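You operate a simulated robot arm through the tools that you are given. There is no shell and no other tool.

The job below is to be done with a simulated robot arm. You get a single attempt, and the scene is never put back.

Task
Find where the limiter trips and set the blue switch by the reading.
Fine: mains on with dry hands, heat dial up till the red lamp lights; 75 to 85 C is PASS; dial to min, reset, mains off.

Only the result counts: the job must be done as asked and must still hold three seconds after the hand-in. Knocking over, shifting, dropping, spilling or breaking anything else fails it.

Robot
A 7-joint arm with a three-finger gripper, fixed in place. Base frame: the origin is at the foot of the arm, x ahead of it, y to its left, z up. Readings come in m, degrees, newtons and seconds.
Its first joint turns from -166.0 to 166.0 degrees. Payload 2.69 kg.
Tool frame: the origin (TCP) lies between the finger pads and is the grasp point; the fingertips stand 0.03 m ahead of it; z points along the fingers, y is the line along which they close. The gripper opens to 0.128 m. The gripper's body begins 0.117 m behind the TCP.
Orientation is that of the tool frame in the base frame, as a unit quaternion [x, y, z, w]. With the fingers straight down and closing along the base's y, the tool's x points along the base's -x, its y along +y and its z along -z.

Tools
- The arm moves only by the tool step_arm. Its argument "rows" is a list of rows, each a list of 7 numbers: the gripper command, from -1 (fully open) to 1 (shut), values between in proportion, then the shift along the base's x, y, z in m, then the turn, a rotation vector about the base's x, y, z in degrees. In form: [[claw, x, y, z, wx, wy, wz], ...]. A call has 1 to 20 rows; each row shifts and turns the commanded pose from where the row before left it. Rows are played at 5 a second. More than 0.05 m and 8.6 degrees between two rows, or a gripper value outside its range, and nothing of the call is played. A pose out of reach is approached as far as the arm can. The call stops where the force on the tool passes 40 N (or 10 N more than at its start, if that is more) or the arm is blocked; 0.2 s more then pass. Each finger halts on what it meets, pressing with about 28 N; the grip force reading is that of the motor and also rises with nothing between the fingers. The clock runs only during rows and for 0.2 s after the last one: add rows that do not move to give the fingers time. The reply holds the time, the measured pose of the TCP, the force on the tool along the base axes, the opening and the grip force, in the units named above and with some noise, with the torque about the TCP (base axes, N m) and any sound that the robot's microphone picked up.
- Cameras (640 x 400 px; columns grow to the right, rows downward): "scene" is fixed at [0.2207, 0.6498, 1.7499]; the picture's right is [-0.51, -0.86, 0.00], its down [-0.56, 0.33, -0.76] and it looks along [0.66, -0.39, -0.65] (base axes); focal length 373 px, centre (320, 200). "wrist" rides on the gripper at [0.058, 0.054, -0.131] in the tool frame; the picture's right is [-0.68, 0.74, 0.00], its down [-0.62, -0.57, -0.55] and it looks along [-0.40, -0.37, 0.84] (tool axes); focal length 234 px, centre (320, 200). There is no depth. A picture from a camera that has moved, and an enlarged one, comes with that camera's place and axes in the base frame and with its lens.
- camera(camera): a new picture of that camera. It takes no simulated time.
- lift_body(by): slides the trunk up (or, below 0, down) by that many m; the arm rides with it, the base frame stays. It gives what a move gives, with no picture.
- close_up(camera, box): a new picture of the part [left, top, right, bottom] of that camera's present view, enlarged. It takes no simulated time.
- finish_job(): hands the job in; it is judged then, once.

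Places have to be worked out from the pictures, the camera data and where the tool is seen. Open the gripper and draw the arm clear of the work before you hand the job in, unless the task says otherwise.

The tools are called after ">>>" by a JSON object that holds its "name" and its "arguments". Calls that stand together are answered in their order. step_arm: Moves the arm, as the interface text tells. Its arguments: {"type":"object","properties":{"rows":{"type":"array","items":{"type":"array","items":{"type":"number"}}}},"required":["rows"]} The other tools are called the same way: lift_body (by) slides the trunk up or down; camera (camera) takes a picture; close_up (camera, box) takes an enlarged picture of a part of a camera's view; finish_job () hands the job in.

At the start:

```text
time_s: 0.0
tcp_pos: [0.6562, 0.1303, 1.3651]
tool_rot: [0.001, 1.0, 0.0, 0.001]
ft_force: [0.6, -1.5, -0.4]
moment: [-0.01, 0.0, 0.04]
width: 0.128
finger_force: 0.1
trunk travel left (down, up): [-0.15, 0.2]
```

scene: 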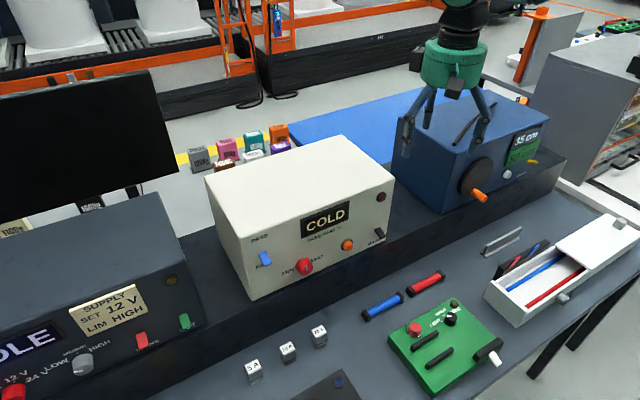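
wrist: 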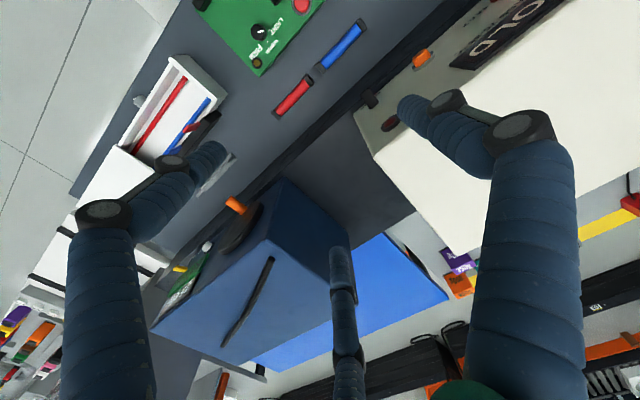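

I start by looking at the devices more closely, to find which one has the heat dial, limiter, red lamp, mains, reset and blue switch.

>>> {"name": "close_up", "arguments": {"camera": "scene", "box": [200, 130, 400, 300]}}

>>> {"name": "close_up", "arguments": {"camera": "scene", "box": [0, 190, 210, 400]}}

>>> {"name": "close_up", "arguments": {"camera": "scene", "box": [380, 80, 560, 220]}}

>>> {"name": "close_up", "arguments": {"camera": "scene", "box": [360, 220, 640, 400]}}

>>> {"name": "close_up", "arguments": {"camera": "scene", "box": [180, 110, 320, 200]}}

```text
2.35 times, centred on (300, 215) of scene
camera zoom: at [0.2207, 0.6498, 1.7499], right [-0.51, -0.86, 0.0], down [-0.56, 0.33, -0.76], along [0.66, -0.39, -0.65], focal length 877 px, centre (367, 165)
```

zoom: 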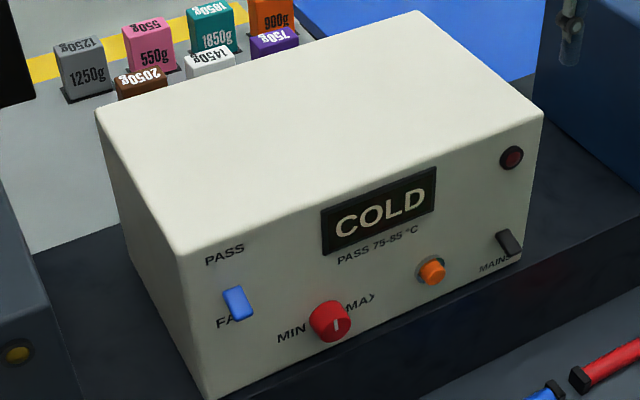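

```text
1.90 times, centred on (105, 295) of scene
camera zoom: at [0.2207, 0.6498, 1.7499], right [-0.51, -0.86, 0.0], down [-0.56, 0.33, -0.76], along [0.66, -0.39, -0.65], focal length 710 px, centre (730, 19)
```

zoom: 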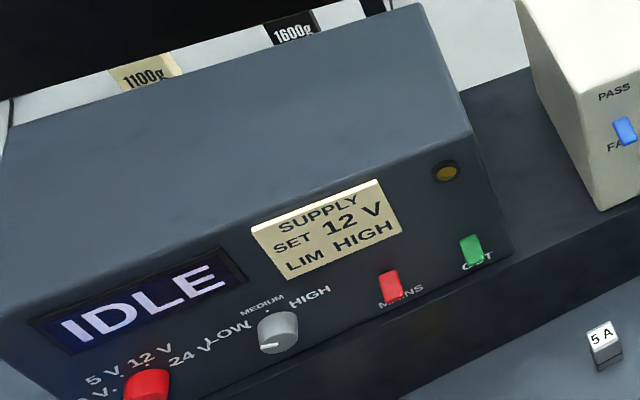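

```text
2.86 times, centred on (470, 150) of scene
camera zoom: at [0.2207, 0.6498, 1.7499], right [-0.51, -0.86, 0.0], down [-0.56, 0.33, -0.76], along [0.66, -0.39, -0.65], focal length 1064 px, centre (-109, 343)
```

zoom: 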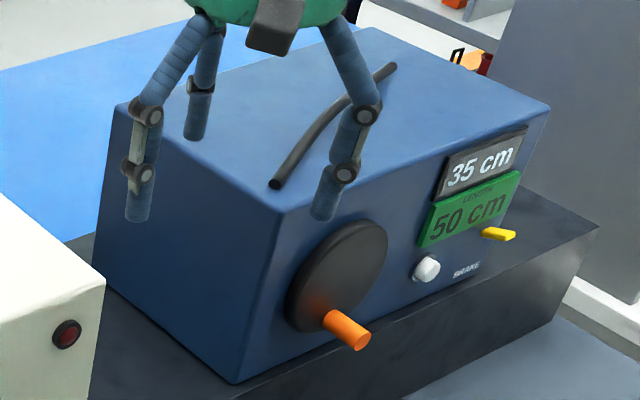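

```text
2.22 times, centred on (500, 310) of scene
camera zoom: at [0.2207, 0.6498, 1.7499], right [-0.51, -0.86, 0.0], down [-0.56, 0.33, -0.76], along [0.66, -0.39, -0.65], focal length 828 px, centre (-80, -44)
```

zoom: 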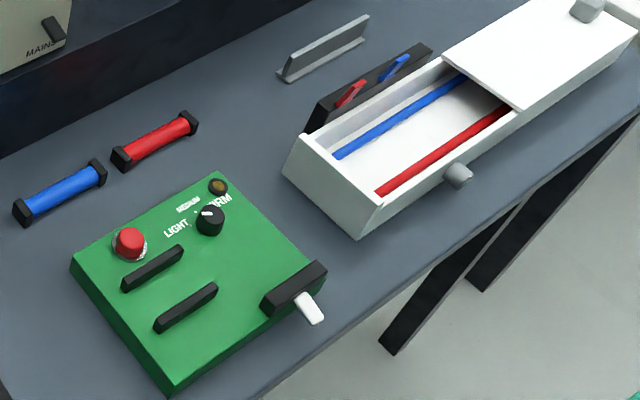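

```text
4.44 times, centred on (250, 155) of scene
camera zoom: at [0.2207, 0.6498, 1.7499], right [-0.51, -0.86, 0.0], down [-0.56, 0.33, -0.76], along [0.66, -0.39, -0.65], focal length 1656 px, centre (631, 400)
```

zoom: 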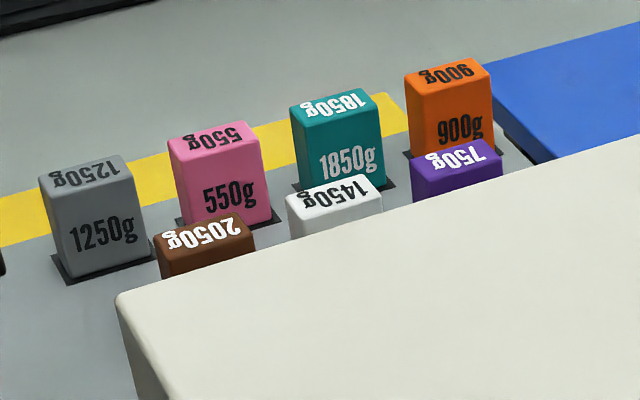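

The white box is the limiter rig: its front face appears to lie at x≈0.715, facing the arm. I zoom in on each control to see the pointer, switch and lamp states before moving.

>>> {"name": "close_up", "arguments": {"camera": "scene", "box": [245, 230, 325, 280]}}

>>> {"name": "close_up", "arguments": {"camera": "scene", "box": [330, 180, 410, 260]}}

>>> {"name": "close_up", "arguments": {"camera": "wrist", "box": [340, 0, 500, 140]}}

>>> {"name": "close_up", "arguments": {"camera": "scene", "box": [160, 310, 380, 400]}}

```text
8.00 times, centred on (285, 255) of scene
camera zoom: at [0.2207, 0.6498, 1.7499], right [-0.51, -0.86, 0.0], down [-0.56, 0.33, -0.76], along [0.66, -0.39, -0.65], focal length 2980 px, centre (600, -240)
```

zoom: 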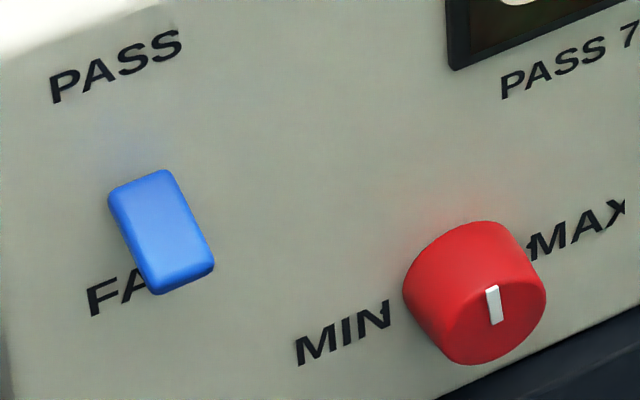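

```text
5.00 times, centred on (370, 220) of scene
camera zoom: at [0.2207, 0.6498, 1.7499], right [-0.51, -0.86, 0.0], down [-0.56, 0.33, -0.76], along [0.66, -0.39, -0.65], focal length 1863 px, centre (70, 100)
```

zoom: 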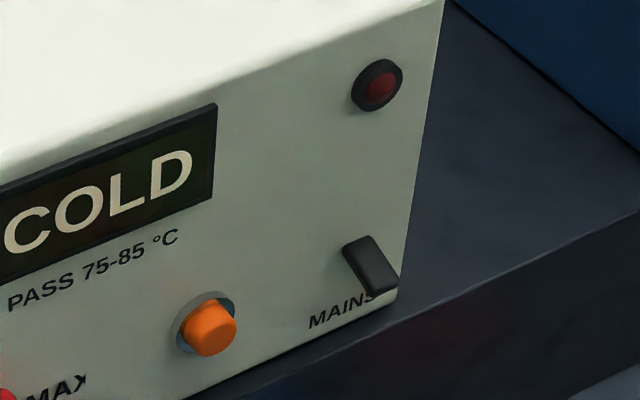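

```text
2.86 times, centred on (420, 70) of wrist
camera zoom: at [0.5977, 0.1849, 1.4957], right [0.68, 0.74, 0.0], down [0.62, -0.57, 0.55], along [0.4, -0.37, -0.84], focal length 669 px, centre (34, 571)
```

zoom: 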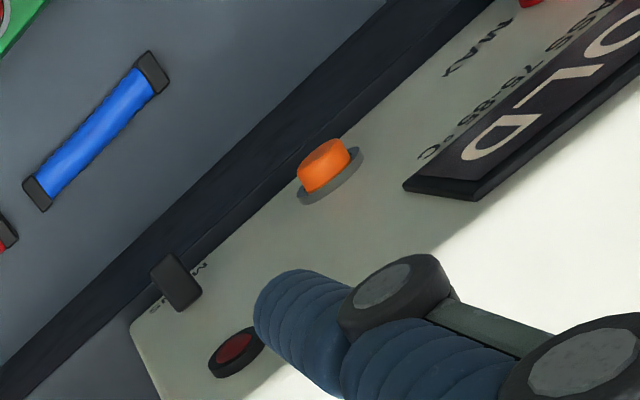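

```text
2.91 times, centred on (270, 355) of scene
camera zoom: at [0.2207, 0.6498, 1.7499], right [-0.51, -0.86, 0.0], down [-0.56, 0.33, -0.76], along [0.66, -0.39, -0.65], focal length 1084 px, centre (466, -251)
```

zoom: 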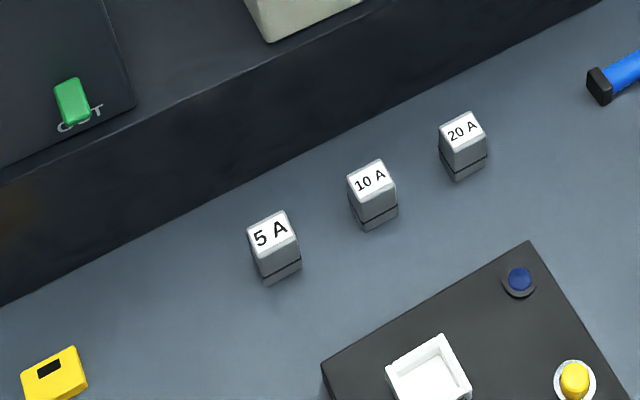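

The lever switches (blue = FAIL side, mains = down/off) and the dial are on the face at x≈0.715; dial axis near y≈0.405, z≈1.09. I swing the tool from pointing down to pointing forward (+x), moving back to x≈0.60 to stay clear of the box.

>>> {"name": "step_arm", "arguments": {"rows": [[-1, -0.01, 0.01, 0, 0, -8, 0], [-1, -0.01, 0.02, 0, 0, -8, 0], [-1, -0.01, 0.02, -0.005, 0, -8, 0], [-1, -0.01, 0.02, -0.01, 0, -8, 0], [-1, -0.01, 0.02, -0.01, 0, -8, 0]]}}

```text
time_s: 1.2
tcp_pos: [0.6075, 0.2226, 1.3417]
tool_rot: [-0.001, 0.94, 0.001, 0.342]
ft_force: [0.5, 0.3, -0.7]
moment: [0.0, 0.03, 0.0]
width: 0.1283
finger_force: 0.1
trunk travel left (down, up): [-0.15, 0.2]
```

The tool follows well, now tilted 40° forward. I continue the remaining 50° turn and move down and left towards the dial's height.

>>> {"name": "step_arm", "arguments": {"rows": [[-1, 0, 0.02, -0.01, 0, -8, 0], [-1, 0, 0.02, -0.01, 0, -8, 0], [-1, 0, 0.02, -0.01, 0, -8, 0], [-1, 0, 0.02, -0.015, 0, -8, 0], [-1, 0, 0.02, -0.015, 0, -8, 0], [-1, 0, 0.02, -0.015, 0, -8, 0], [-1, 0, 0.01, -0.015, 0, -2, 0], [-1, 0, 0, 0, 0, 0, 0]]}}

>>> {"name": "camera", "arguments": {"camera": "wrist"}}

>>> {"name": "camera", "arguments": {"camera": "scene"}}

```text
time_s: 3.0
tcp_pos: [0.6064, 0.3513, 1.2494]
tool_rot: [0.0, 0.707, 0.0, 0.707]
ft_force: [0.6, -0.2, -0.3]
moment: [0.0, -0.04, -0.01]
width: 0.1277
finger_force: 0.0
trunk travel left (down, up): [-0.15, 0.2]
```

```text
taken
camera wrist: at [0.4755, 0.4059, 1.1907], right [0.0, 0.74, 0.68], down [-0.55, -0.57, 0.62], along [0.84, -0.37, 0.4], focal length 234 px, centre (320, 200)
```

wrist: 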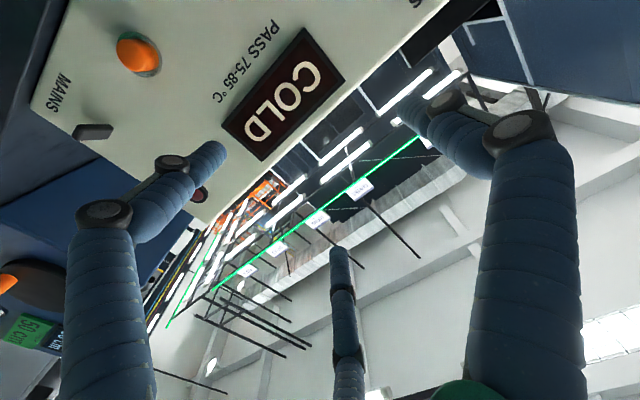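

```text
taken
```

scene: 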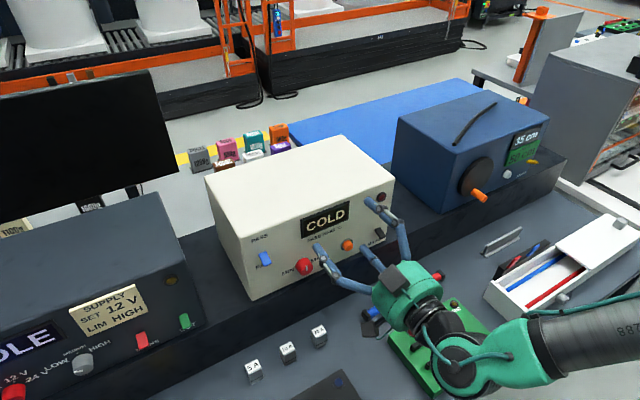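

The tool now points at the box face. I look closer at the hand and the panel before deciding how to push the levers.

>>> {"name": "close_up", "arguments": {"camera": "scene", "box": [240, 180, 480, 340]}}

>>> {"name": "close_up", "arguments": {"camera": "wrist", "box": [20, 0, 360, 220]}}

```text
2.50 times, centred on (360, 260) of scene
camera zoom: at [0.2207, 0.6498, 1.7499], right [-0.51, -0.86, 0.0], down [-0.56, 0.33, -0.76], along [0.66, -0.39, -0.65], focal length 931 px, centre (220, 50)
```

zoom: 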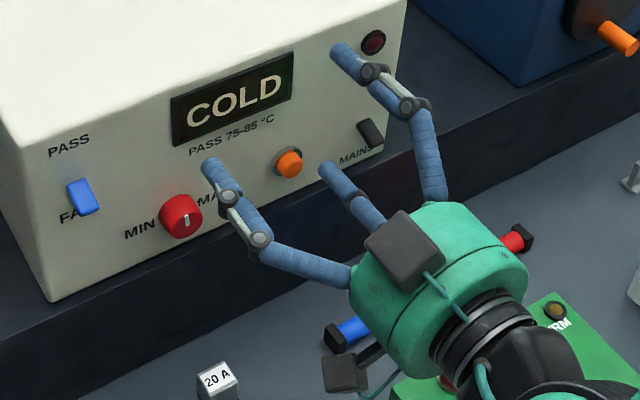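

```text
1.82 times, centred on (190, 110) of wrist
camera zoom: at [0.4755, 0.4059, 1.1907], right [0.0, 0.74, 0.68], down [-0.55, -0.57, 0.62], along [0.84, -0.37, 0.4], focal length 426 px, centre (556, 364)
```

zoom: 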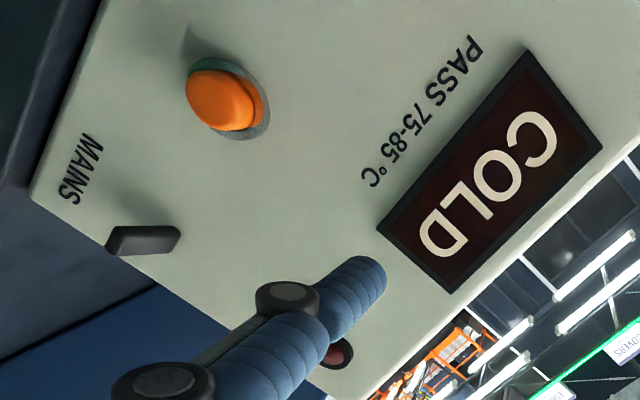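

The hand shows three finger rods spread around the TCP, so I check how it looks when shut; TCP is at (0.606, 0.351, 1.249), clear of the box. I close the gripper here in free air.

>>> {"name": "step_arm", "arguments": {"rows": [[1, 0, 0, 0, 0, 0, 0], [1, 0, 0, 0, 0, 0, 0], [1, 0, 0, 0, 0, 0, 0], [1, 0, 0, 0, 0, 0, 0]]}}

>>> {"name": "close_up", "arguments": {"camera": "scene", "box": [240, 180, 480, 340]}}

>>> {"name": "camera", "arguments": {"camera": "wrist"}}

```text
time_s: 4.0
tcp_pos: [0.607, 0.3513, 1.25]
tool_rot: [0.0, 0.707, 0.0, 0.707]
ft_force: [0.3, 0.2, 0.2]
moment: [-0.02, -0.03, 0.05]
width: 0.0022
finger_force: 27.7
trunk travel left (down, up): [-0.15, 0.2]
```

```text
2.50 times, centred on (360, 260) of scene
camera zoom: at [0.2207, 0.6498, 1.7499], right [-0.51, -0.86, 0.0], down [-0.56, 0.33, -0.76], along [0.66, -0.39, -0.65], focal length 931 px, centre (220, 50)
```

zoom: 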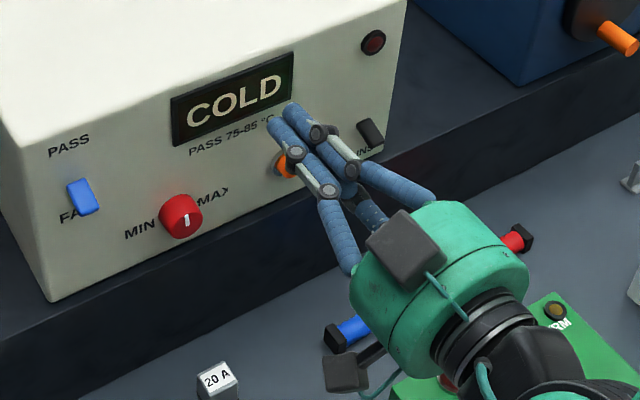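

```text
taken
camera wrist: at [0.4753, 0.4055, 1.1911], right [0.0, 0.74, 0.68], down [-0.55, -0.57, 0.62], along [0.84, -0.37, 0.4], focal length 234 px, centre (320, 200)
```

wrist: 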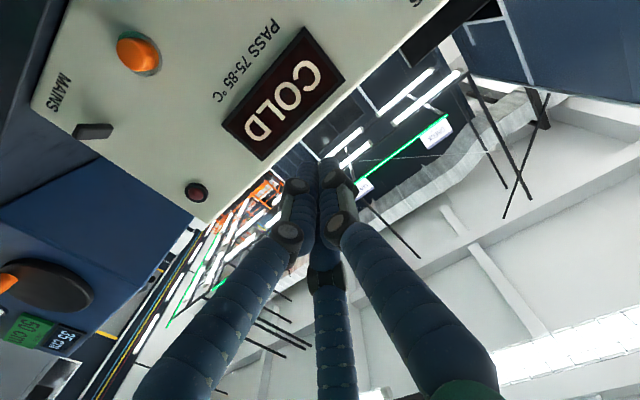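

Shut, the three rods form a bundle about 2 cm in radius around the tool axis. I move left and a bit down so the wrist camera can see the dial and blue switch face-on.

>>> {"name": "step_arm", "arguments": {"rows": [[1, -0.005, 0.03, -0.02, 0, 0, 0], [1, -0.005, 0.03, -0.02, 0, 0, 0], [1, -0.005, 0.03, -0.02, 0, 0, 0], [1, 0, 0.01, -0.01, 0, 0, 0], [1, 0, 0, 0, 0, 0, 0]]}}

>>> {"name": "camera", "arguments": {"camera": "wrist"}}

>>> {"name": "camera", "arguments": {"camera": "scene"}}

```text
time_s: 5.2
tcp_pos: [0.5923, 0.4521, 1.1787]
tool_rot: [0.001, 0.707, 0.0, 0.707]
ft_force: [-0.4, 0.6, 0.5]
moment: [0.01, 0.0, -0.03]
width: 0.0021
finger_force: 28.1
trunk travel left (down, up): [-0.15, 0.2]
```

```text
taken
camera wrist: at [0.4599, 0.5061, 1.1208], right [0.0, 0.74, 0.68], down [-0.55, -0.57, 0.62], along [0.84, -0.37, 0.4], focal length 234 px, centre (320, 200)
```

wrist: 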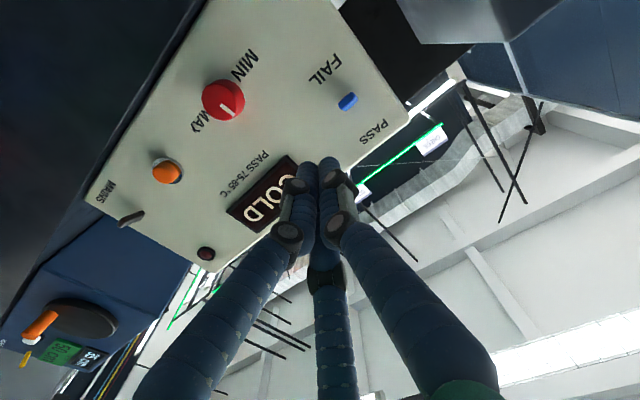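

```text
taken
```

scene: 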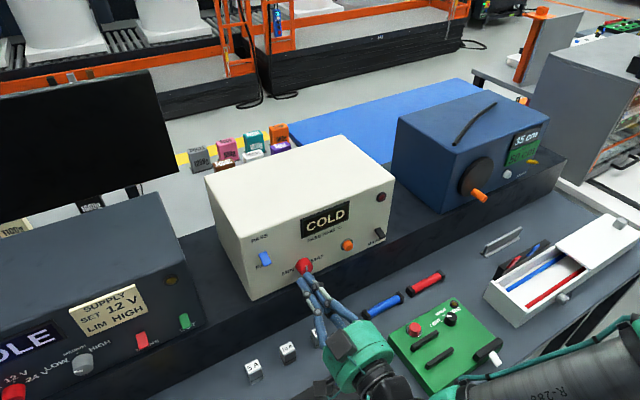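

Now the wrist camera sees the dial and blue switch well; I enlarge that part to read the pointer direction and the lever positions.

>>> {"name": "close_up", "arguments": {"camera": "wrist", "box": [140, 30, 420, 200]}}

>>> {"name": "close_up", "arguments": {"camera": "wrist", "box": [190, 60, 270, 120]}}

>>> {"name": "close_up", "arguments": {"camera": "wrist", "box": [80, 140, 240, 270]}}

```text
2.29 times, centred on (280, 115) of wrist
camera zoom: at [0.4599, 0.5061, 1.1208], right [0.0, 0.74, 0.68], down [-0.55, -0.57, 0.62], along [0.84, -0.37, 0.4], focal length 535 px, centre (411, 394)
```

zoom: 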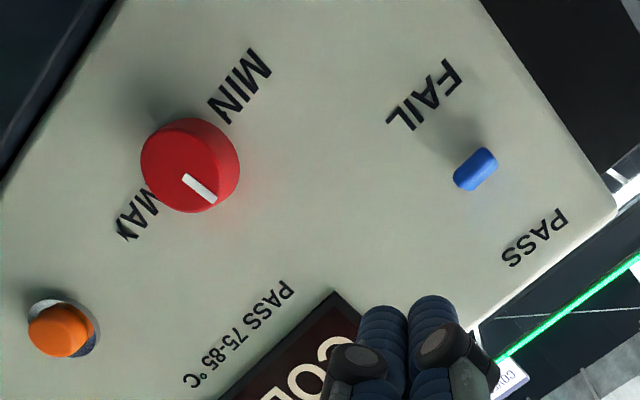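

```text
6.67 times, centred on (230, 90) of wrist
camera zoom: at [0.4599, 0.5061, 1.1208], right [0.0, 0.74, 0.68], down [-0.55, -0.57, 0.62], along [0.84, -0.37, 0.4], focal length 1561 px, centre (920, 933)
```

zoom: 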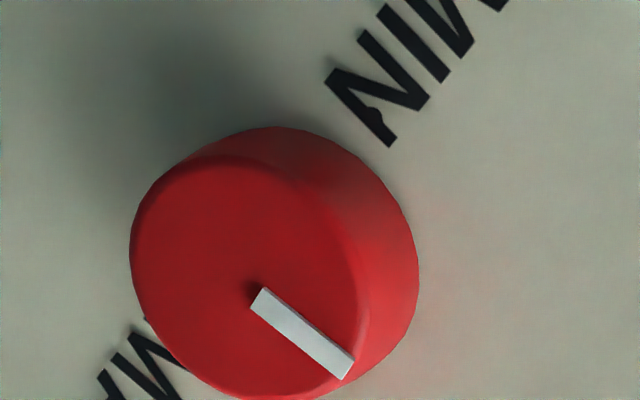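

```text
3.08 times, centred on (160, 205) of wrist
camera zoom: at [0.4599, 0.5061, 1.1208], right [0.0, 0.74, 0.68], down [-0.55, -0.57, 0.62], along [0.84, -0.37, 0.4], focal length 720 px, centre (812, 185)
```

zoom: 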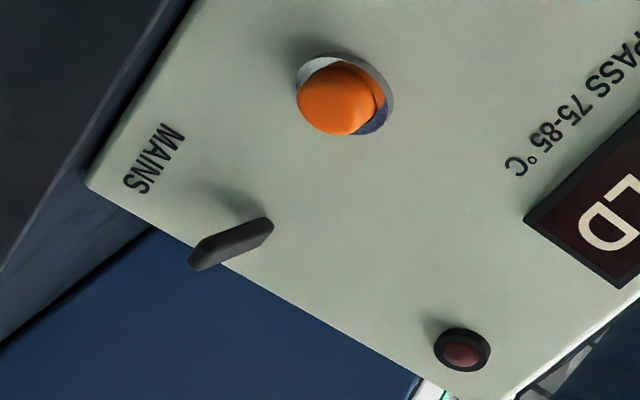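

The pointer stands straight up, between MIN (left, +y) and MAX (right, −y); dial axis is at about y=0.406, z=1.090, front of knob x≈0.694. I first line up with the dial at a distance with fingers half open, to check alignment and whether the dial is really at its minimum before mains goes on.

>>> {"name": "step_arm", "arguments": {"rows": [[-0.1, 0, -0.012, -0.022, 0, 0, 0], [-0.1, 0, -0.012, -0.022, 0, 0, 0], [-0.1, 0, -0.012, -0.022, 0, 0, 0], [-0.1, 0, -0.01, -0.022, 0, 0, 0], [-0.1, 0, 0, 0, 0, 0, 0]]}}

>>> {"name": "camera", "arguments": {"camera": "wrist"}}

>>> {"name": "close_up", "arguments": {"camera": "scene", "box": [220, 200, 400, 330]}}

```text
time_s: 6.4
tcp_pos: [0.5923, 0.4056, 1.0909]
tool_rot: [0.0, 0.708, 0.0, 0.707]
ft_force: [0.0, 0.1, -0.3]
moment: [0.0, 0.0, 0.02]
width: 0.0705
finger_force: 0.0
trunk travel left (down, up): [-0.15, 0.2]
```

```text
taken
camera wrist: at [0.4601, 0.4592, 1.0323], right [0.0, 0.74, 0.68], down [-0.55, -0.57, 0.62], along [0.84, -0.37, 0.4], focal length 234 px, centre (320, 200)
```

wrist: 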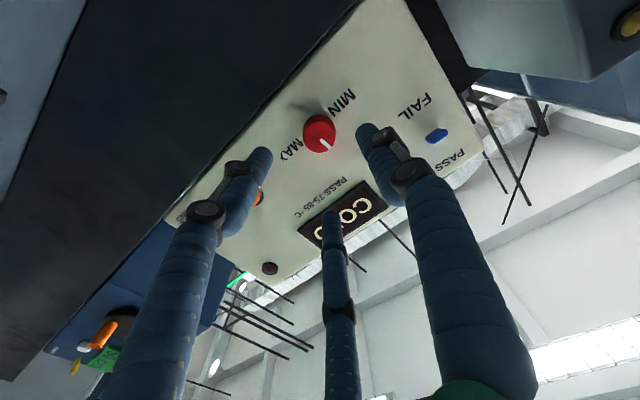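

```text
3.08 times, centred on (310, 265) of scene
camera zoom: at [0.2207, 0.6498, 1.7499], right [-0.51, -0.86, 0.0], down [-0.56, 0.33, -0.76], along [0.66, -0.39, -0.65], focal length 1146 px, centre (351, 0)
```

zoom: 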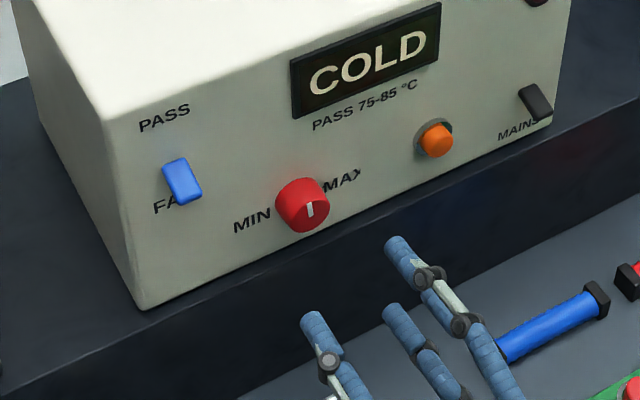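

The fingers straddle the knob's line; I enlarge the wrist view to fix the knob's centre relative to the tool more exactly.

>>> {"name": "close_up", "arguments": {"camera": "wrist", "box": [270, 90, 390, 170]}}

```text
5.00 times, centred on (330, 130) of wrist
camera zoom: at [0.4601, 0.4592, 1.0323], right [0.0, 0.74, 0.68], down [-0.55, -0.57, 0.62], along [0.84, -0.37, 0.4], focal length 1171 px, centre (270, 550)
```

zoom: 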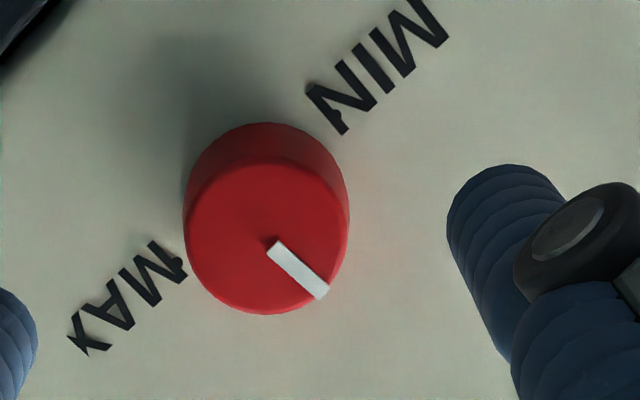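

Knob axis from this view is y≈0.4076, z≈1.0873, radius ≈0.0166. I advance so the fingertips overlap the knob by about 1 cm without reaching the panel.

>>> {"name": "step_arm", "arguments": {"rows": [[-0.1, 0.02, 0.002, -0.0035, 0, 0, 0], [-0.1, 0.02, 0, 0, 0, 0, 0], [-0.1, 0.02, 0, 0, 0, 0, 0], [-0.1, 0.015, 0, 0, 0, 0, 0], [-0.1, 0.009, 0, 0, 0, 0, 0], [-0.1, 0, 0, 0, 0, 0, 0]]}}

>>> {"name": "camera", "arguments": {"camera": "wrist"}}

>>> {"name": "close_up", "arguments": {"camera": "scene", "box": [220, 200, 400, 330]}}

```text
time_s: 7.8
tcp_pos: [0.6765, 0.4061, 1.0883]
tool_rot: [0.0, 0.707, 0.0, 0.707]
ft_force: [0.2, -0.4, -0.8]
moment: [-0.01, -0.02, -0.05]
width: 0.0706
finger_force: 0.0
trunk travel left (down, up): [-0.15, 0.2]
```

```text
taken
camera wrist: at [0.5442, 0.4603, 1.0298], right [0.0, 0.74, 0.68], down [-0.55, -0.57, 0.62], along [0.84, -0.37, 0.4], focal length 234 px, centre (320, 200)
```

wrist: 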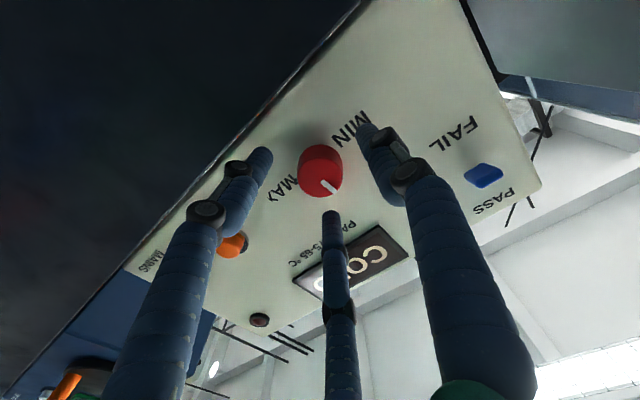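

```text
3.08 times, centred on (310, 265) of scene
camera zoom: at [0.2207, 0.6498, 1.7499], right [-0.51, -0.86, 0.0], down [-0.56, 0.33, -0.76], along [0.66, -0.39, -0.65], focal length 1146 px, centre (351, 0)
```

zoom: 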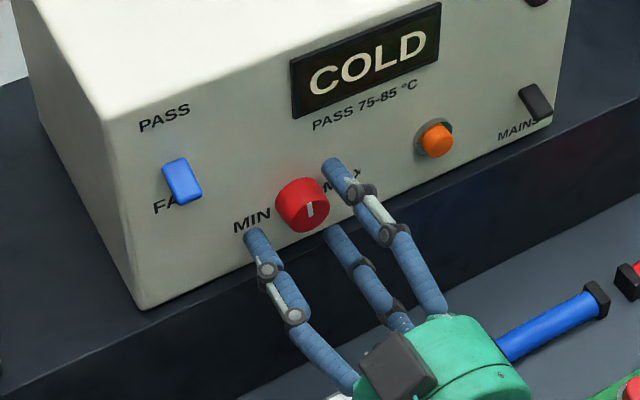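

The fingertips appear just level with the knob's front; I zoom in both views to judge how much deeper the knob sits.

>>> {"name": "close_up", "arguments": {"camera": "wrist", "box": [240, 100, 420, 220]}}

>>> {"name": "close_up", "arguments": {"camera": "scene", "box": [270, 235, 360, 295]}}

```text
3.33 times, centred on (330, 160) of wrist
camera zoom: at [0.5442, 0.4603, 1.0298], right [0.0, 0.74, 0.68], down [-0.55, -0.57, 0.62], along [0.84, -0.37, 0.4], focal length 781 px, centre (287, 333)
```

zoom: 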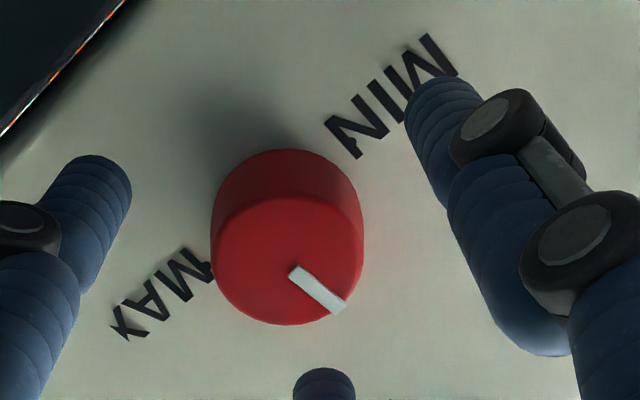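

```text
6.67 times, centred on (315, 265) of scene
camera zoom: at [0.2207, 0.6498, 1.7499], right [-0.51, -0.86, 0.0], down [-0.56, 0.33, -0.76], along [0.66, -0.39, -0.65], focal length 2484 px, centre (353, -233)
```

zoom: 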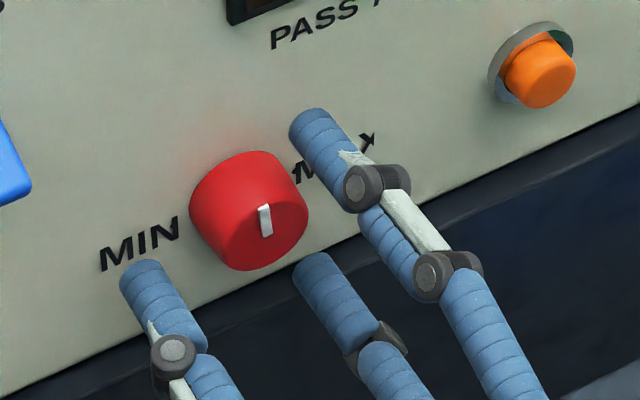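

Both views put the knob front at x≈0.697–0.705 and the panel at ≈0.718, so tips overlap only a few mm. I advance 7 mm more and close gently on the knob, then check forces.

>>> {"name": "step_arm", "arguments": {"rows": [[-0.1, 0.004, 0, 0.0005, 0, 0, 0], [-0.1, 0.003, 0, 0.0005, 0, 0, 0], [0.2, 0, 0, 0, 0, 0, 0], [0.35, 0, 0, 0, 0, 0, 0], [0.45, 0, 0, 0, 0, 0, 0], [0.45, 0, 0, 0, 0, 0, 0]]}}

>>> {"name": "close_up", "arguments": {"camera": "wrist", "box": [240, 100, 420, 220]}}

>>> {"name": "close_up", "arguments": {"camera": "scene", "box": [270, 235, 360, 295]}}

```text
time_s: 9.2
tcp_pos: [0.6838, 0.4053, 1.0904]
tool_rot: [0.0, 0.707, 0.0, 0.707]
ft_force: [0.1, -1.0, 0.9]
moment: [0.02, -0.04, -0.02]
width: 0.0366
finger_force: 0.8
trunk travel left (down, up): [-0.15, 0.2]
```

```text
3.33 times, centred on (330, 160) of wrist
camera zoom: at [0.5508, 0.4606, 1.0311], right [0.0, 0.74, 0.68], down [-0.55, -0.57, 0.62], along [0.84, -0.37, 0.4], focal length 781 px, centre (287, 333)
```

zoom: 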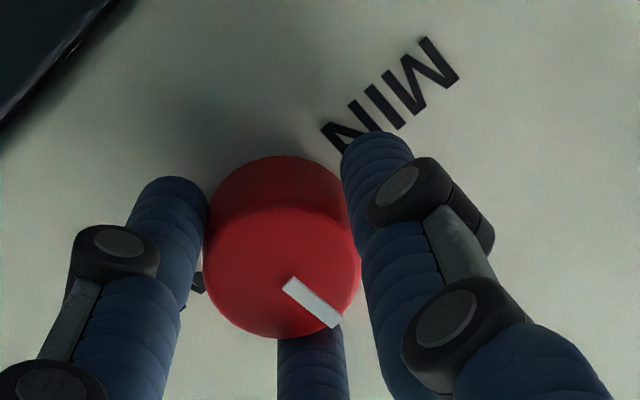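

```text
6.67 times, centred on (315, 265) of scene
camera zoom: at [0.2207, 0.6498, 1.7499], right [-0.51, -0.86, 0.0], down [-0.56, 0.33, -0.76], along [0.66, -0.39, -0.65], focal length 2484 px, centre (353, -233)
```

zoom: 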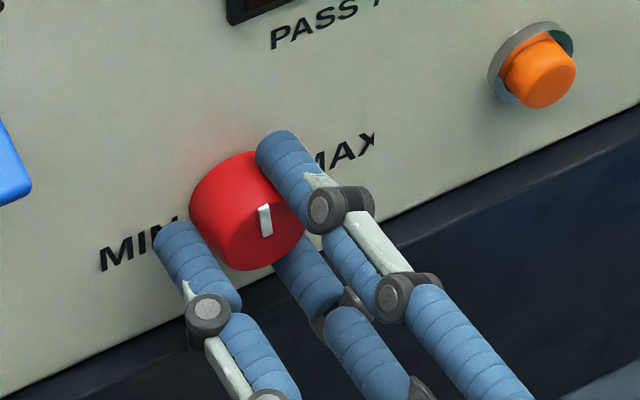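

The fingers are just touching the knob (width 0.0366, near zero force) and well centred. I grip it firmly and make one small turn towards MIN, watching the torque and pointer.

>>> {"name": "step_arm", "arguments": {"rows": [[1, 0, 0, 0, 0, 0, 0], [1, 0, 0, 0, 0, 0, 0], [1, 0, 0, 0, -4, 0, 0], [1, 0, 0, 0, -4, 0, 0]]}}

>>> {"name": "close_up", "arguments": {"camera": "wrist", "box": [240, 100, 420, 220]}}

>>> {"name": "close_up", "arguments": {"camera": "scene", "box": [270, 235, 360, 295]}}

```text
time_s: 10.2
tcp_pos: [0.6826, 0.4058, 1.0911]
tool_rot: [-0.049, 0.705, -0.049, 0.705]
ft_force: [-4.3, -15.1, 0.8]
moment: [0.0, -0.12, -0.68]
width: 0.0342
finger_force: 44.4
trunk travel left (down, up): [-0.15, 0.2]
```

```text
3.33 times, centred on (330, 160) of wrist
camera zoom: at [0.5509, 0.4509, 1.0242], right [0.0, 0.82, 0.57], down [-0.55, -0.47, 0.69], along [0.84, -0.31, 0.45], focal length 781 px, centre (287, 333)
```

zoom: 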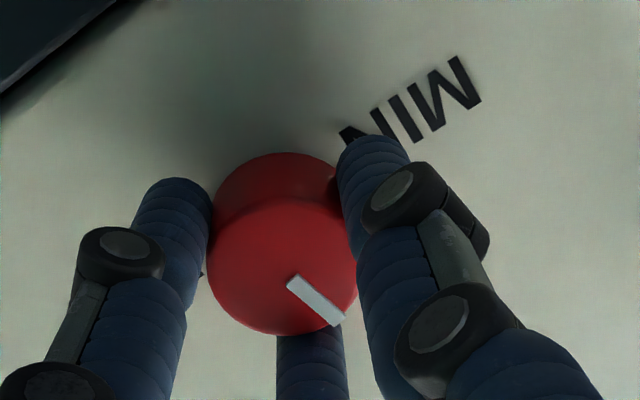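

```text
6.67 times, centred on (315, 265) of scene
camera zoom: at [0.2207, 0.6498, 1.7499], right [-0.51, -0.86, 0.0], down [-0.56, 0.33, -0.76], along [0.66, -0.39, -0.65], focal length 2484 px, centre (353, -233)
```

zoom: 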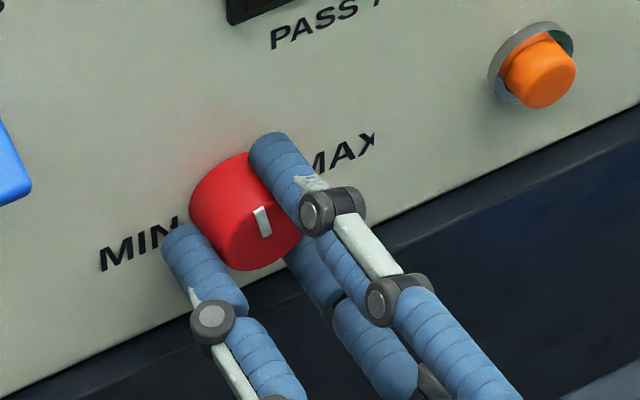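

The knob turns freely with the hand (no torque about x) so it was mid-range, not at MIN. A 15 N side load in −y shows I'm about 1–2 mm off, so I ease over and continue turning to MIN.

>>> {"name": "step_arm", "arguments": {"rows": [[1, 0, -0.001, 0, -8, 0, 0], [1, 0, -0.0005, 0, -8, 0, 0], [1, 0, 0, 0, -8, 0, 0]]}}

>>> {"name": "close_up", "arguments": {"camera": "scene", "box": [270, 235, 360, 295]}}

```text
time_s: 11.0
tcp_pos: [0.6826, 0.4049, 1.0901]
tool_rot: [-0.195, 0.679, -0.196, 0.68]
ft_force: [-7.0, -6.1, 0.0]
moment: [0.01, 0.38, 0.15]
width: 0.0345
finger_force: 45.2
trunk travel left (down, up): [-0.15, 0.2]
```

```text
6.67 times, centred on (315, 265) of scene
camera zoom: at [0.2207, 0.6498, 1.7499], right [-0.51, -0.86, 0.0], down [-0.56, 0.33, -0.76], along [0.66, -0.39, -0.65], focal length 2484 px, centre (353, -233)
```

zoom: 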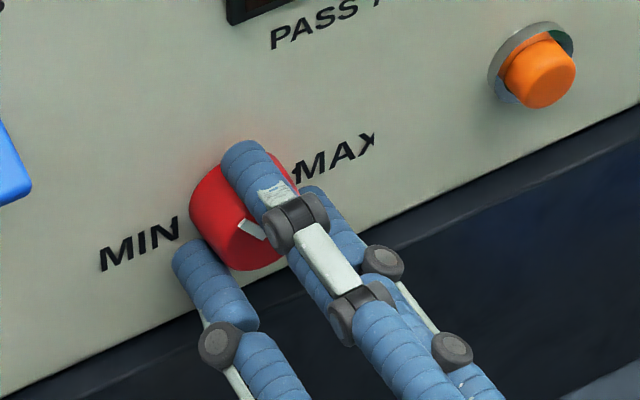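

Dial has followed 32° smoothly with low loads. I keep turning towards MIN in 8° steps.

>>> {"name": "step_arm", "arguments": {"rows": [[1, 0, 0, 0, -8, 0, 0], [1, 0, 0, 0, -8, 0, 0], [1, 0, 0, 0, -8, 0, 0], [1, 0, 0, 0, -8, 0, 0]]}}

>>> {"name": "close_up", "arguments": {"camera": "scene", "box": [270, 235, 360, 295]}}

>>> {"name": "close_up", "arguments": {"camera": "wrist", "box": [240, 100, 420, 220]}}

```text
time_s: 12.0
tcp_pos: [0.6837, 0.4061, 1.0914]
tool_rot: [-0.375, 0.6, -0.375, 0.599]
ft_force: [-7.5, -4.2, 2.2]
moment: [0.01, 0.29, -0.1]
width: 0.0341
finger_force: 44.9
trunk travel left (down, up): [-0.15, 0.2]
```

```text
6.67 times, centred on (315, 265) of scene
camera zoom: at [0.2207, 0.6498, 1.7499], right [-0.51, -0.86, 0.0], down [-0.56, 0.33, -0.76], along [0.66, -0.39, -0.65], focal length 2484 px, centre (353, -233)
```

zoom: 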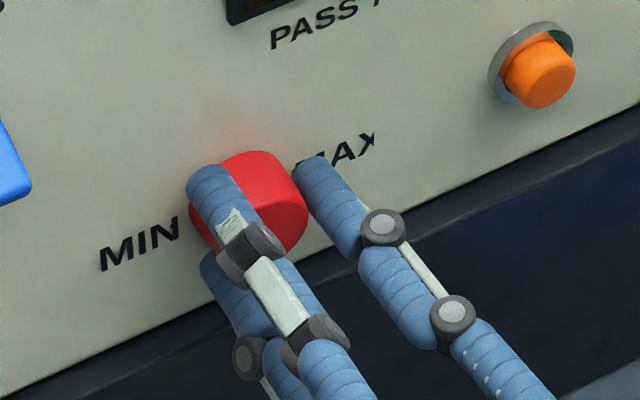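

```text
3.33 times, centred on (330, 160) of wrist
camera zoom: at [0.5509, 0.3767, 1.0155], right [0.0, 0.93, -0.37], down [-0.55, 0.31, 0.78], along [0.84, 0.2, 0.51], focal length 781 px, centre (287, 333)
```

zoom: 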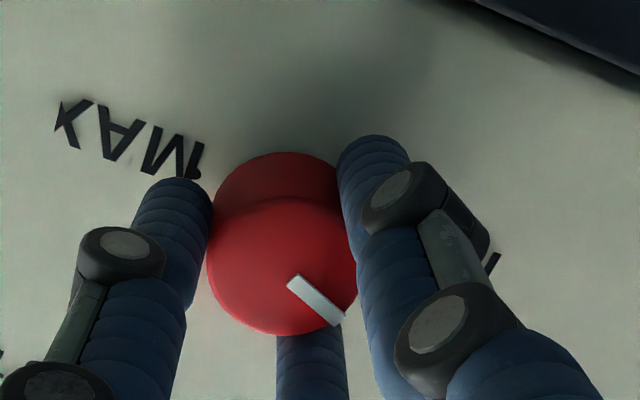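

Still in sync at 64°, no resisting torque. Continue towards the MIN label.

>>> {"name": "step_arm", "arguments": {"rows": [[1, 0, 0, 0, -8, 0, 0], [1, 0, 0, 0, -8, 0, 0], [1, 0, 0, 0, -8, 0, 0]]}}

>>> {"name": "close_up", "arguments": {"camera": "wrist", "box": [240, 100, 420, 220]}}

```text
time_s: 12.8
tcp_pos: [0.6827, 0.4051, 1.0894]
tool_rot: [-0.492, 0.508, -0.491, 0.509]
ft_force: [-9.2, -3.1, 0.3]
moment: [0.0, -0.12, -0.22]
width: 0.0344
finger_force: 44.8
trunk travel left (down, up): [-0.15, 0.2]
```

```text
3.33 times, centred on (330, 160) of wrist
camera zoom: at [0.5509, 0.3491, 1.0338], right [0.0, 0.7, -0.71], down [-0.55, 0.6, 0.59], along [0.84, 0.39, 0.38], focal length 781 px, centre (287, 333)
```

zoom: 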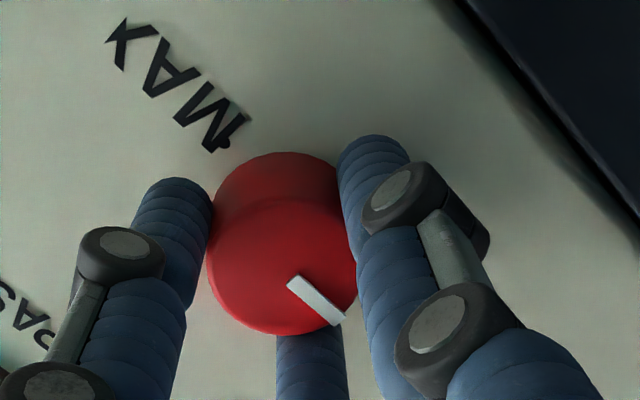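

At 88° still free. I continue in smaller steps, looking for the end stop via torque about x.

>>> {"name": "step_arm", "arguments": {"rows": [[1, 0, 0, 0, -5, 0, 0], [1, 0, 0, 0, -5, 0, 0]]}}

>>> {"name": "close_up", "arguments": {"camera": "wrist", "box": [240, 100, 420, 220]}}

```text
time_s: 13.4
tcp_pos: [0.6835, 0.4041, 1.0906]
tool_rot: [0.534, -0.464, 0.533, -0.464]
ft_force: [-7.2, -0.4, -3.5]
moment: [0.11, 0.18, 0.05]
width: 0.0339
finger_force: 44.8
trunk travel left (down, up): [-0.15, 0.2]
```

```text
3.33 times, centred on (330, 160) of wrist
camera zoom: at [0.5509, 0.3403, 1.0444], right [0.0, 0.57, -0.82], down [-0.55, 0.69, 0.47], along [0.84, 0.45, 0.31], focal length 781 px, centre (287, 333)
```

zoom: 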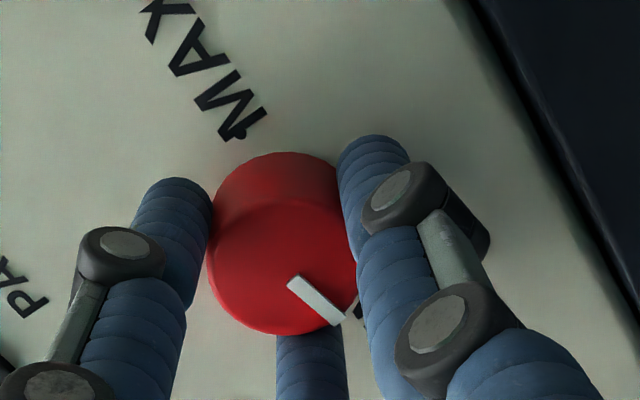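

A slight resisting torque (0.11 N m) appears at 98°, possibly the stop. I try 3° more and compare.

>>> {"name": "step_arm", "arguments": {"rows": [[1, 0, 0, 0, -3, 0, 0], [1, 0, 0, 0, 0, 0, 0]]}}

>>> {"name": "close_up", "arguments": {"camera": "wrist", "box": [240, 100, 420, 220]}}

```text
time_s: 14.0
tcp_pos: [0.683, 0.4047, 1.0911]
tool_rot: [0.546, -0.45, 0.546, -0.45]
ft_force: [-1.9, 2.9, -3.1]
moment: [0.45, 0.07, 0.18]
width: 0.0338
finger_force: 45.0
trunk travel left (down, up): [-0.15, 0.2]
```

```text
3.33 times, centred on (330, 160) of wrist
camera zoom: at [0.5509, 0.338, 1.0479], right [0.0, 0.52, -0.85], down [-0.55, 0.71, 0.44], along [0.84, 0.47, 0.29], focal length 781 px, centre (287, 333)
```

zoom: 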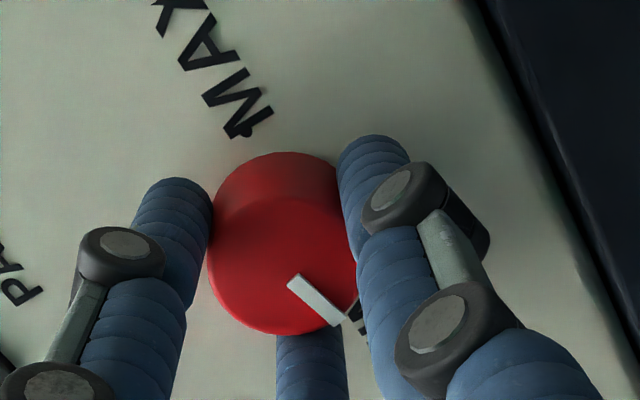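

Torque rose to 0.45 N m with no more knob motion: the dial is at its MIN stop. I relax the twist, release, and back straight out.

>>> {"name": "step_arm", "arguments": {"rows": [[1, 0, 0, 0, 2.5, 0, 0], [-0.1, 0, 0, 0, 0, 0, 0], [-0.1, 0, 0, 0, 0, 0, 0], [-0.1, -0.02, 0, 0, 0, 0, 0], [-0.1, -0.03, 0, 0, 0, 0, 0], [-0.1, -0.03, 0, 0, 0, 0, 0], [-0.1, 0, 0, 0, 0, 0, 0]]}}

>>> {"name": "camera", "arguments": {"camera": "scene"}}

>>> {"name": "close_up", "arguments": {"camera": "scene", "box": [220, 200, 400, 330]}}

>>> {"name": "camera", "arguments": {"camera": "wrist"}}

```text
time_s: 15.6
tcp_pos: [0.6025, 0.4057, 1.0893]
tool_rot: [0.535, -0.462, 0.536, -0.462]
ft_force: [-0.4, 1.1, 0.2]
moment: [-0.03, 0.01, -0.02]
width: 0.0705
finger_force: 0.0
trunk travel left (down, up): [-0.15, 0.2]
```

```text
taken
```

scene: 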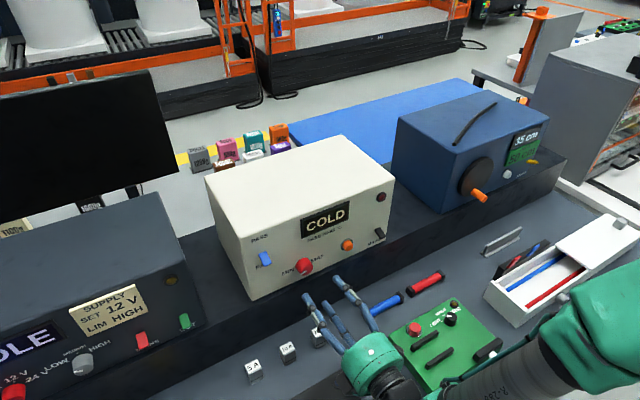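

```text
3.08 times, centred on (310, 265) of scene
camera zoom: at [0.2207, 0.6498, 1.7499], right [-0.51, -0.86, 0.0], down [-0.56, 0.33, -0.76], along [0.66, -0.39, -0.65], focal length 1146 px, centre (351, 0)
```

zoom: 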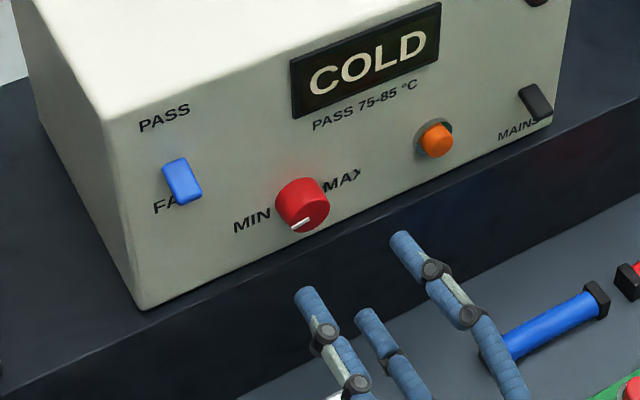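

```text
taken
camera wrist: at [0.4703, 0.3411, 1.0444], right [0.0, 0.56, -0.83], down [-0.55, 0.69, 0.47], along [0.84, 0.45, 0.31], focal length 234 px, centre (320, 200)
```

wrist: 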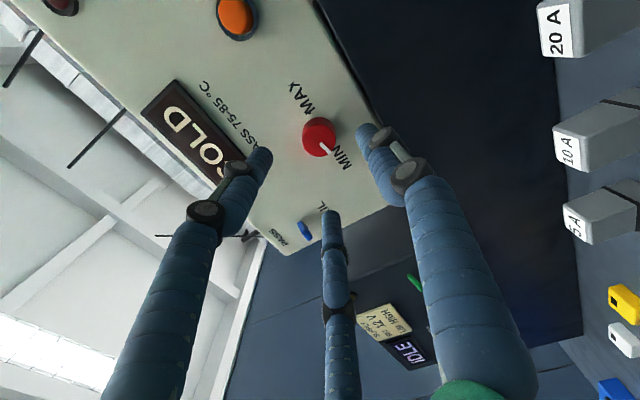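

The dial now clearly points to MIN. Next the mains lever (y≈0.199, tip about x 0.685, z 1.085, pointing down): I shut the fingers and move to a spot in front of and just below it, staying back at x≈0.60.

>>> {"name": "step_arm", "arguments": {"rows": [[1, 0, -0.03, -0.006, 0, 0, 0], [1, 0, -0.035, -0.007, 0, 0, 0], [1, 0, -0.035, -0.007, 0, 0, 0], [1, 0, -0.035, -0.007, 0, 0, 0], [1, 0, -0.035, -0.007, 0, 0, 0], [1, 0, -0.035, -0.007, 0, 0, 0], [1, 0, 0, 0, 0, 0, 0]]}}

>>> {"name": "camera", "arguments": {"camera": "wrist"}}

>>> {"name": "camera", "arguments": {"camera": "scene"}}

```text
time_s: 17.2
tcp_pos: [0.6028, 0.2002, 1.0477]
tool_rot: [0.535, -0.462, 0.536, -0.462]
ft_force: [0.0, -0.1, 0.2]
moment: [-0.02, 0.01, 0.04]
width: 0.0022
finger_force: 27.6
trunk travel left (down, up): [-0.15, 0.2]
```

```text
taken
camera wrist: at [0.4705, 0.1352, 1.0028], right [0.0, 0.56, -0.83], down [-0.55, 0.69, 0.47], along [0.84, 0.45, 0.31], focal length 234 px, centre (320, 200)
```

wrist: 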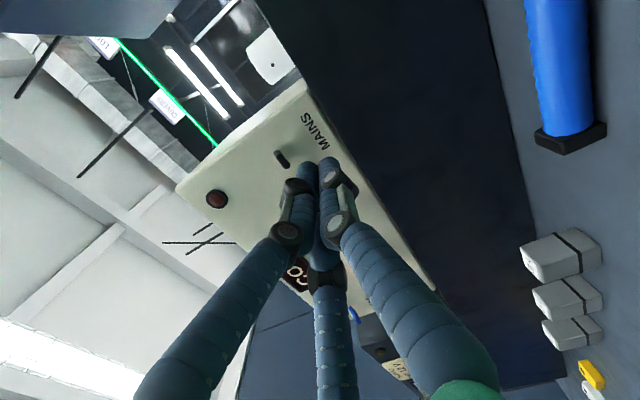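

```text
taken
```

scene: 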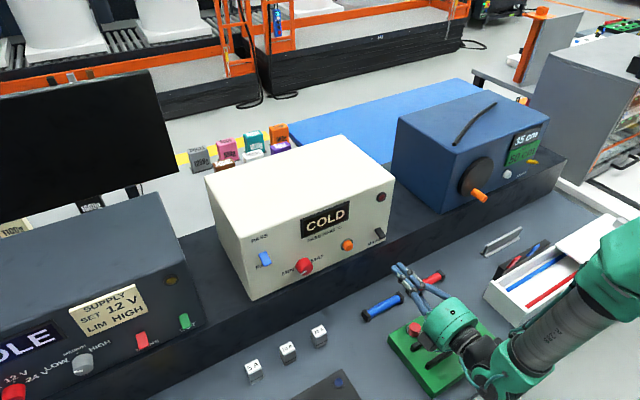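

The lever and MAINS label are visible just beyond the fingertips; I enlarge to locate the lever against the fingers.

>>> {"name": "close_up", "arguments": {"camera": "wrist", "box": [240, 90, 380, 190]}}

>>> {"name": "close_up", "arguments": {"camera": "scene", "box": [350, 210, 470, 300]}}

```text
4.00 times, centred on (310, 140) of wrist
camera zoom: at [0.4705, 0.1352, 1.0028], right [0.0, 0.56, -0.83], down [-0.55, 0.69, 0.47], along [0.84, 0.45, 0.31], focal length 937 px, centre (360, 440)
```

zoom: 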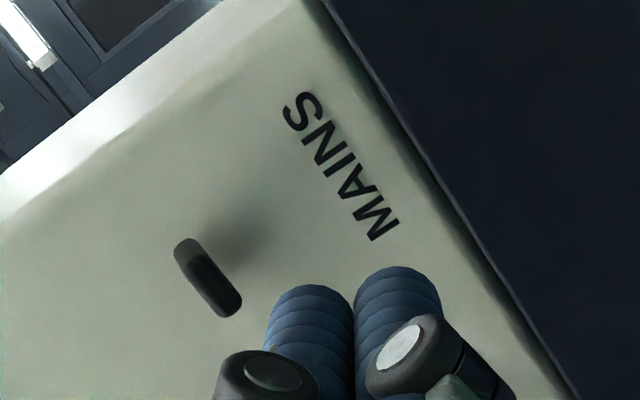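

```text
4.44 times, centred on (410, 255) of scene
camera zoom: at [0.2207, 0.6498, 1.7499], right [-0.51, -0.86, 0.0], down [-0.56, 0.33, -0.76], along [0.66, -0.39, -0.65], focal length 1656 px, centre (-80, -44)
```

zoom: 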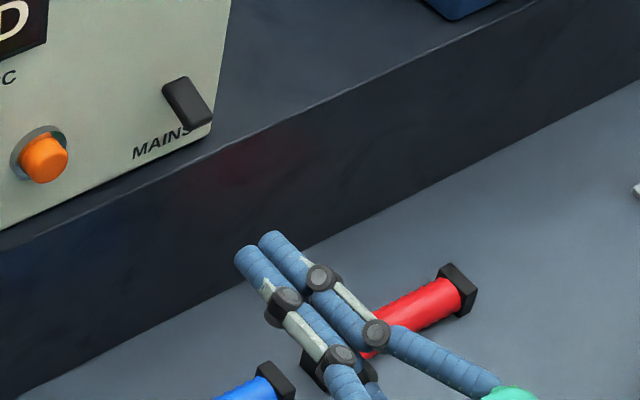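

Lever centre is at y≈0.192 with its tip near x=0.685, z=1.086, about 1.5 cm above the finger bundle. I shift 7 mm right, slide in to fingertip x≈0.698 beneath the lever, short of the shelf edge.

>>> {"name": "step_arm", "arguments": {"rows": [[1, 0.015, -0.007, 0, 0, 0, 0], [1, 0.02, 0, 0, 0, 0, 0], [1, 0.02, 0, 0, 0, 0, 0], [1, 0.01, 0, 0, 0, 0, 0], [1, 0, 0, 0, 0, 0, 0]]}}

>>> {"name": "close_up", "arguments": {"camera": "wrist", "box": [240, 90, 380, 190]}}

>>> {"name": "close_up", "arguments": {"camera": "scene", "box": [330, 200, 450, 290]}}

```text
time_s: 18.4
tcp_pos: [0.6673, 0.1931, 1.0483]
tool_rot: [0.536, -0.462, 0.535, -0.461]
ft_force: [0.3, -0.2, -0.4]
moment: [-0.02, -0.02, -0.01]
width: 0.0023
finger_force: 28.1
trunk travel left (down, up): [-0.15, 0.2]
```

```text
4.00 times, centred on (310, 140) of wrist
camera zoom: at [0.5357, 0.1278, 1.003], right [0.0, 0.56, -0.83], down [-0.55, 0.69, 0.47], along [0.84, 0.45, 0.31], focal length 937 px, centre (360, 440)
```

zoom: 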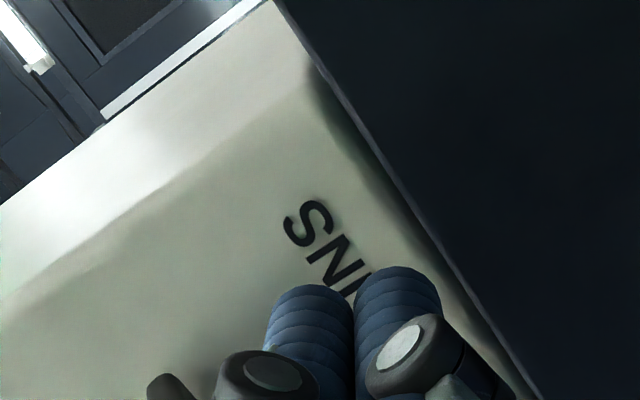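

```text
4.44 times, centred on (390, 245) of scene
camera zoom: at [0.2207, 0.6498, 1.7499], right [-0.51, -0.86, 0.0], down [-0.56, 0.33, -0.76], along [0.66, -0.39, -0.65], focal length 1656 px, centre (9, 0)
```

zoom: 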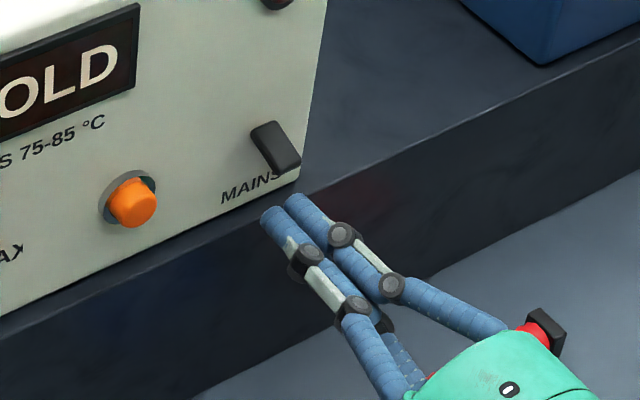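

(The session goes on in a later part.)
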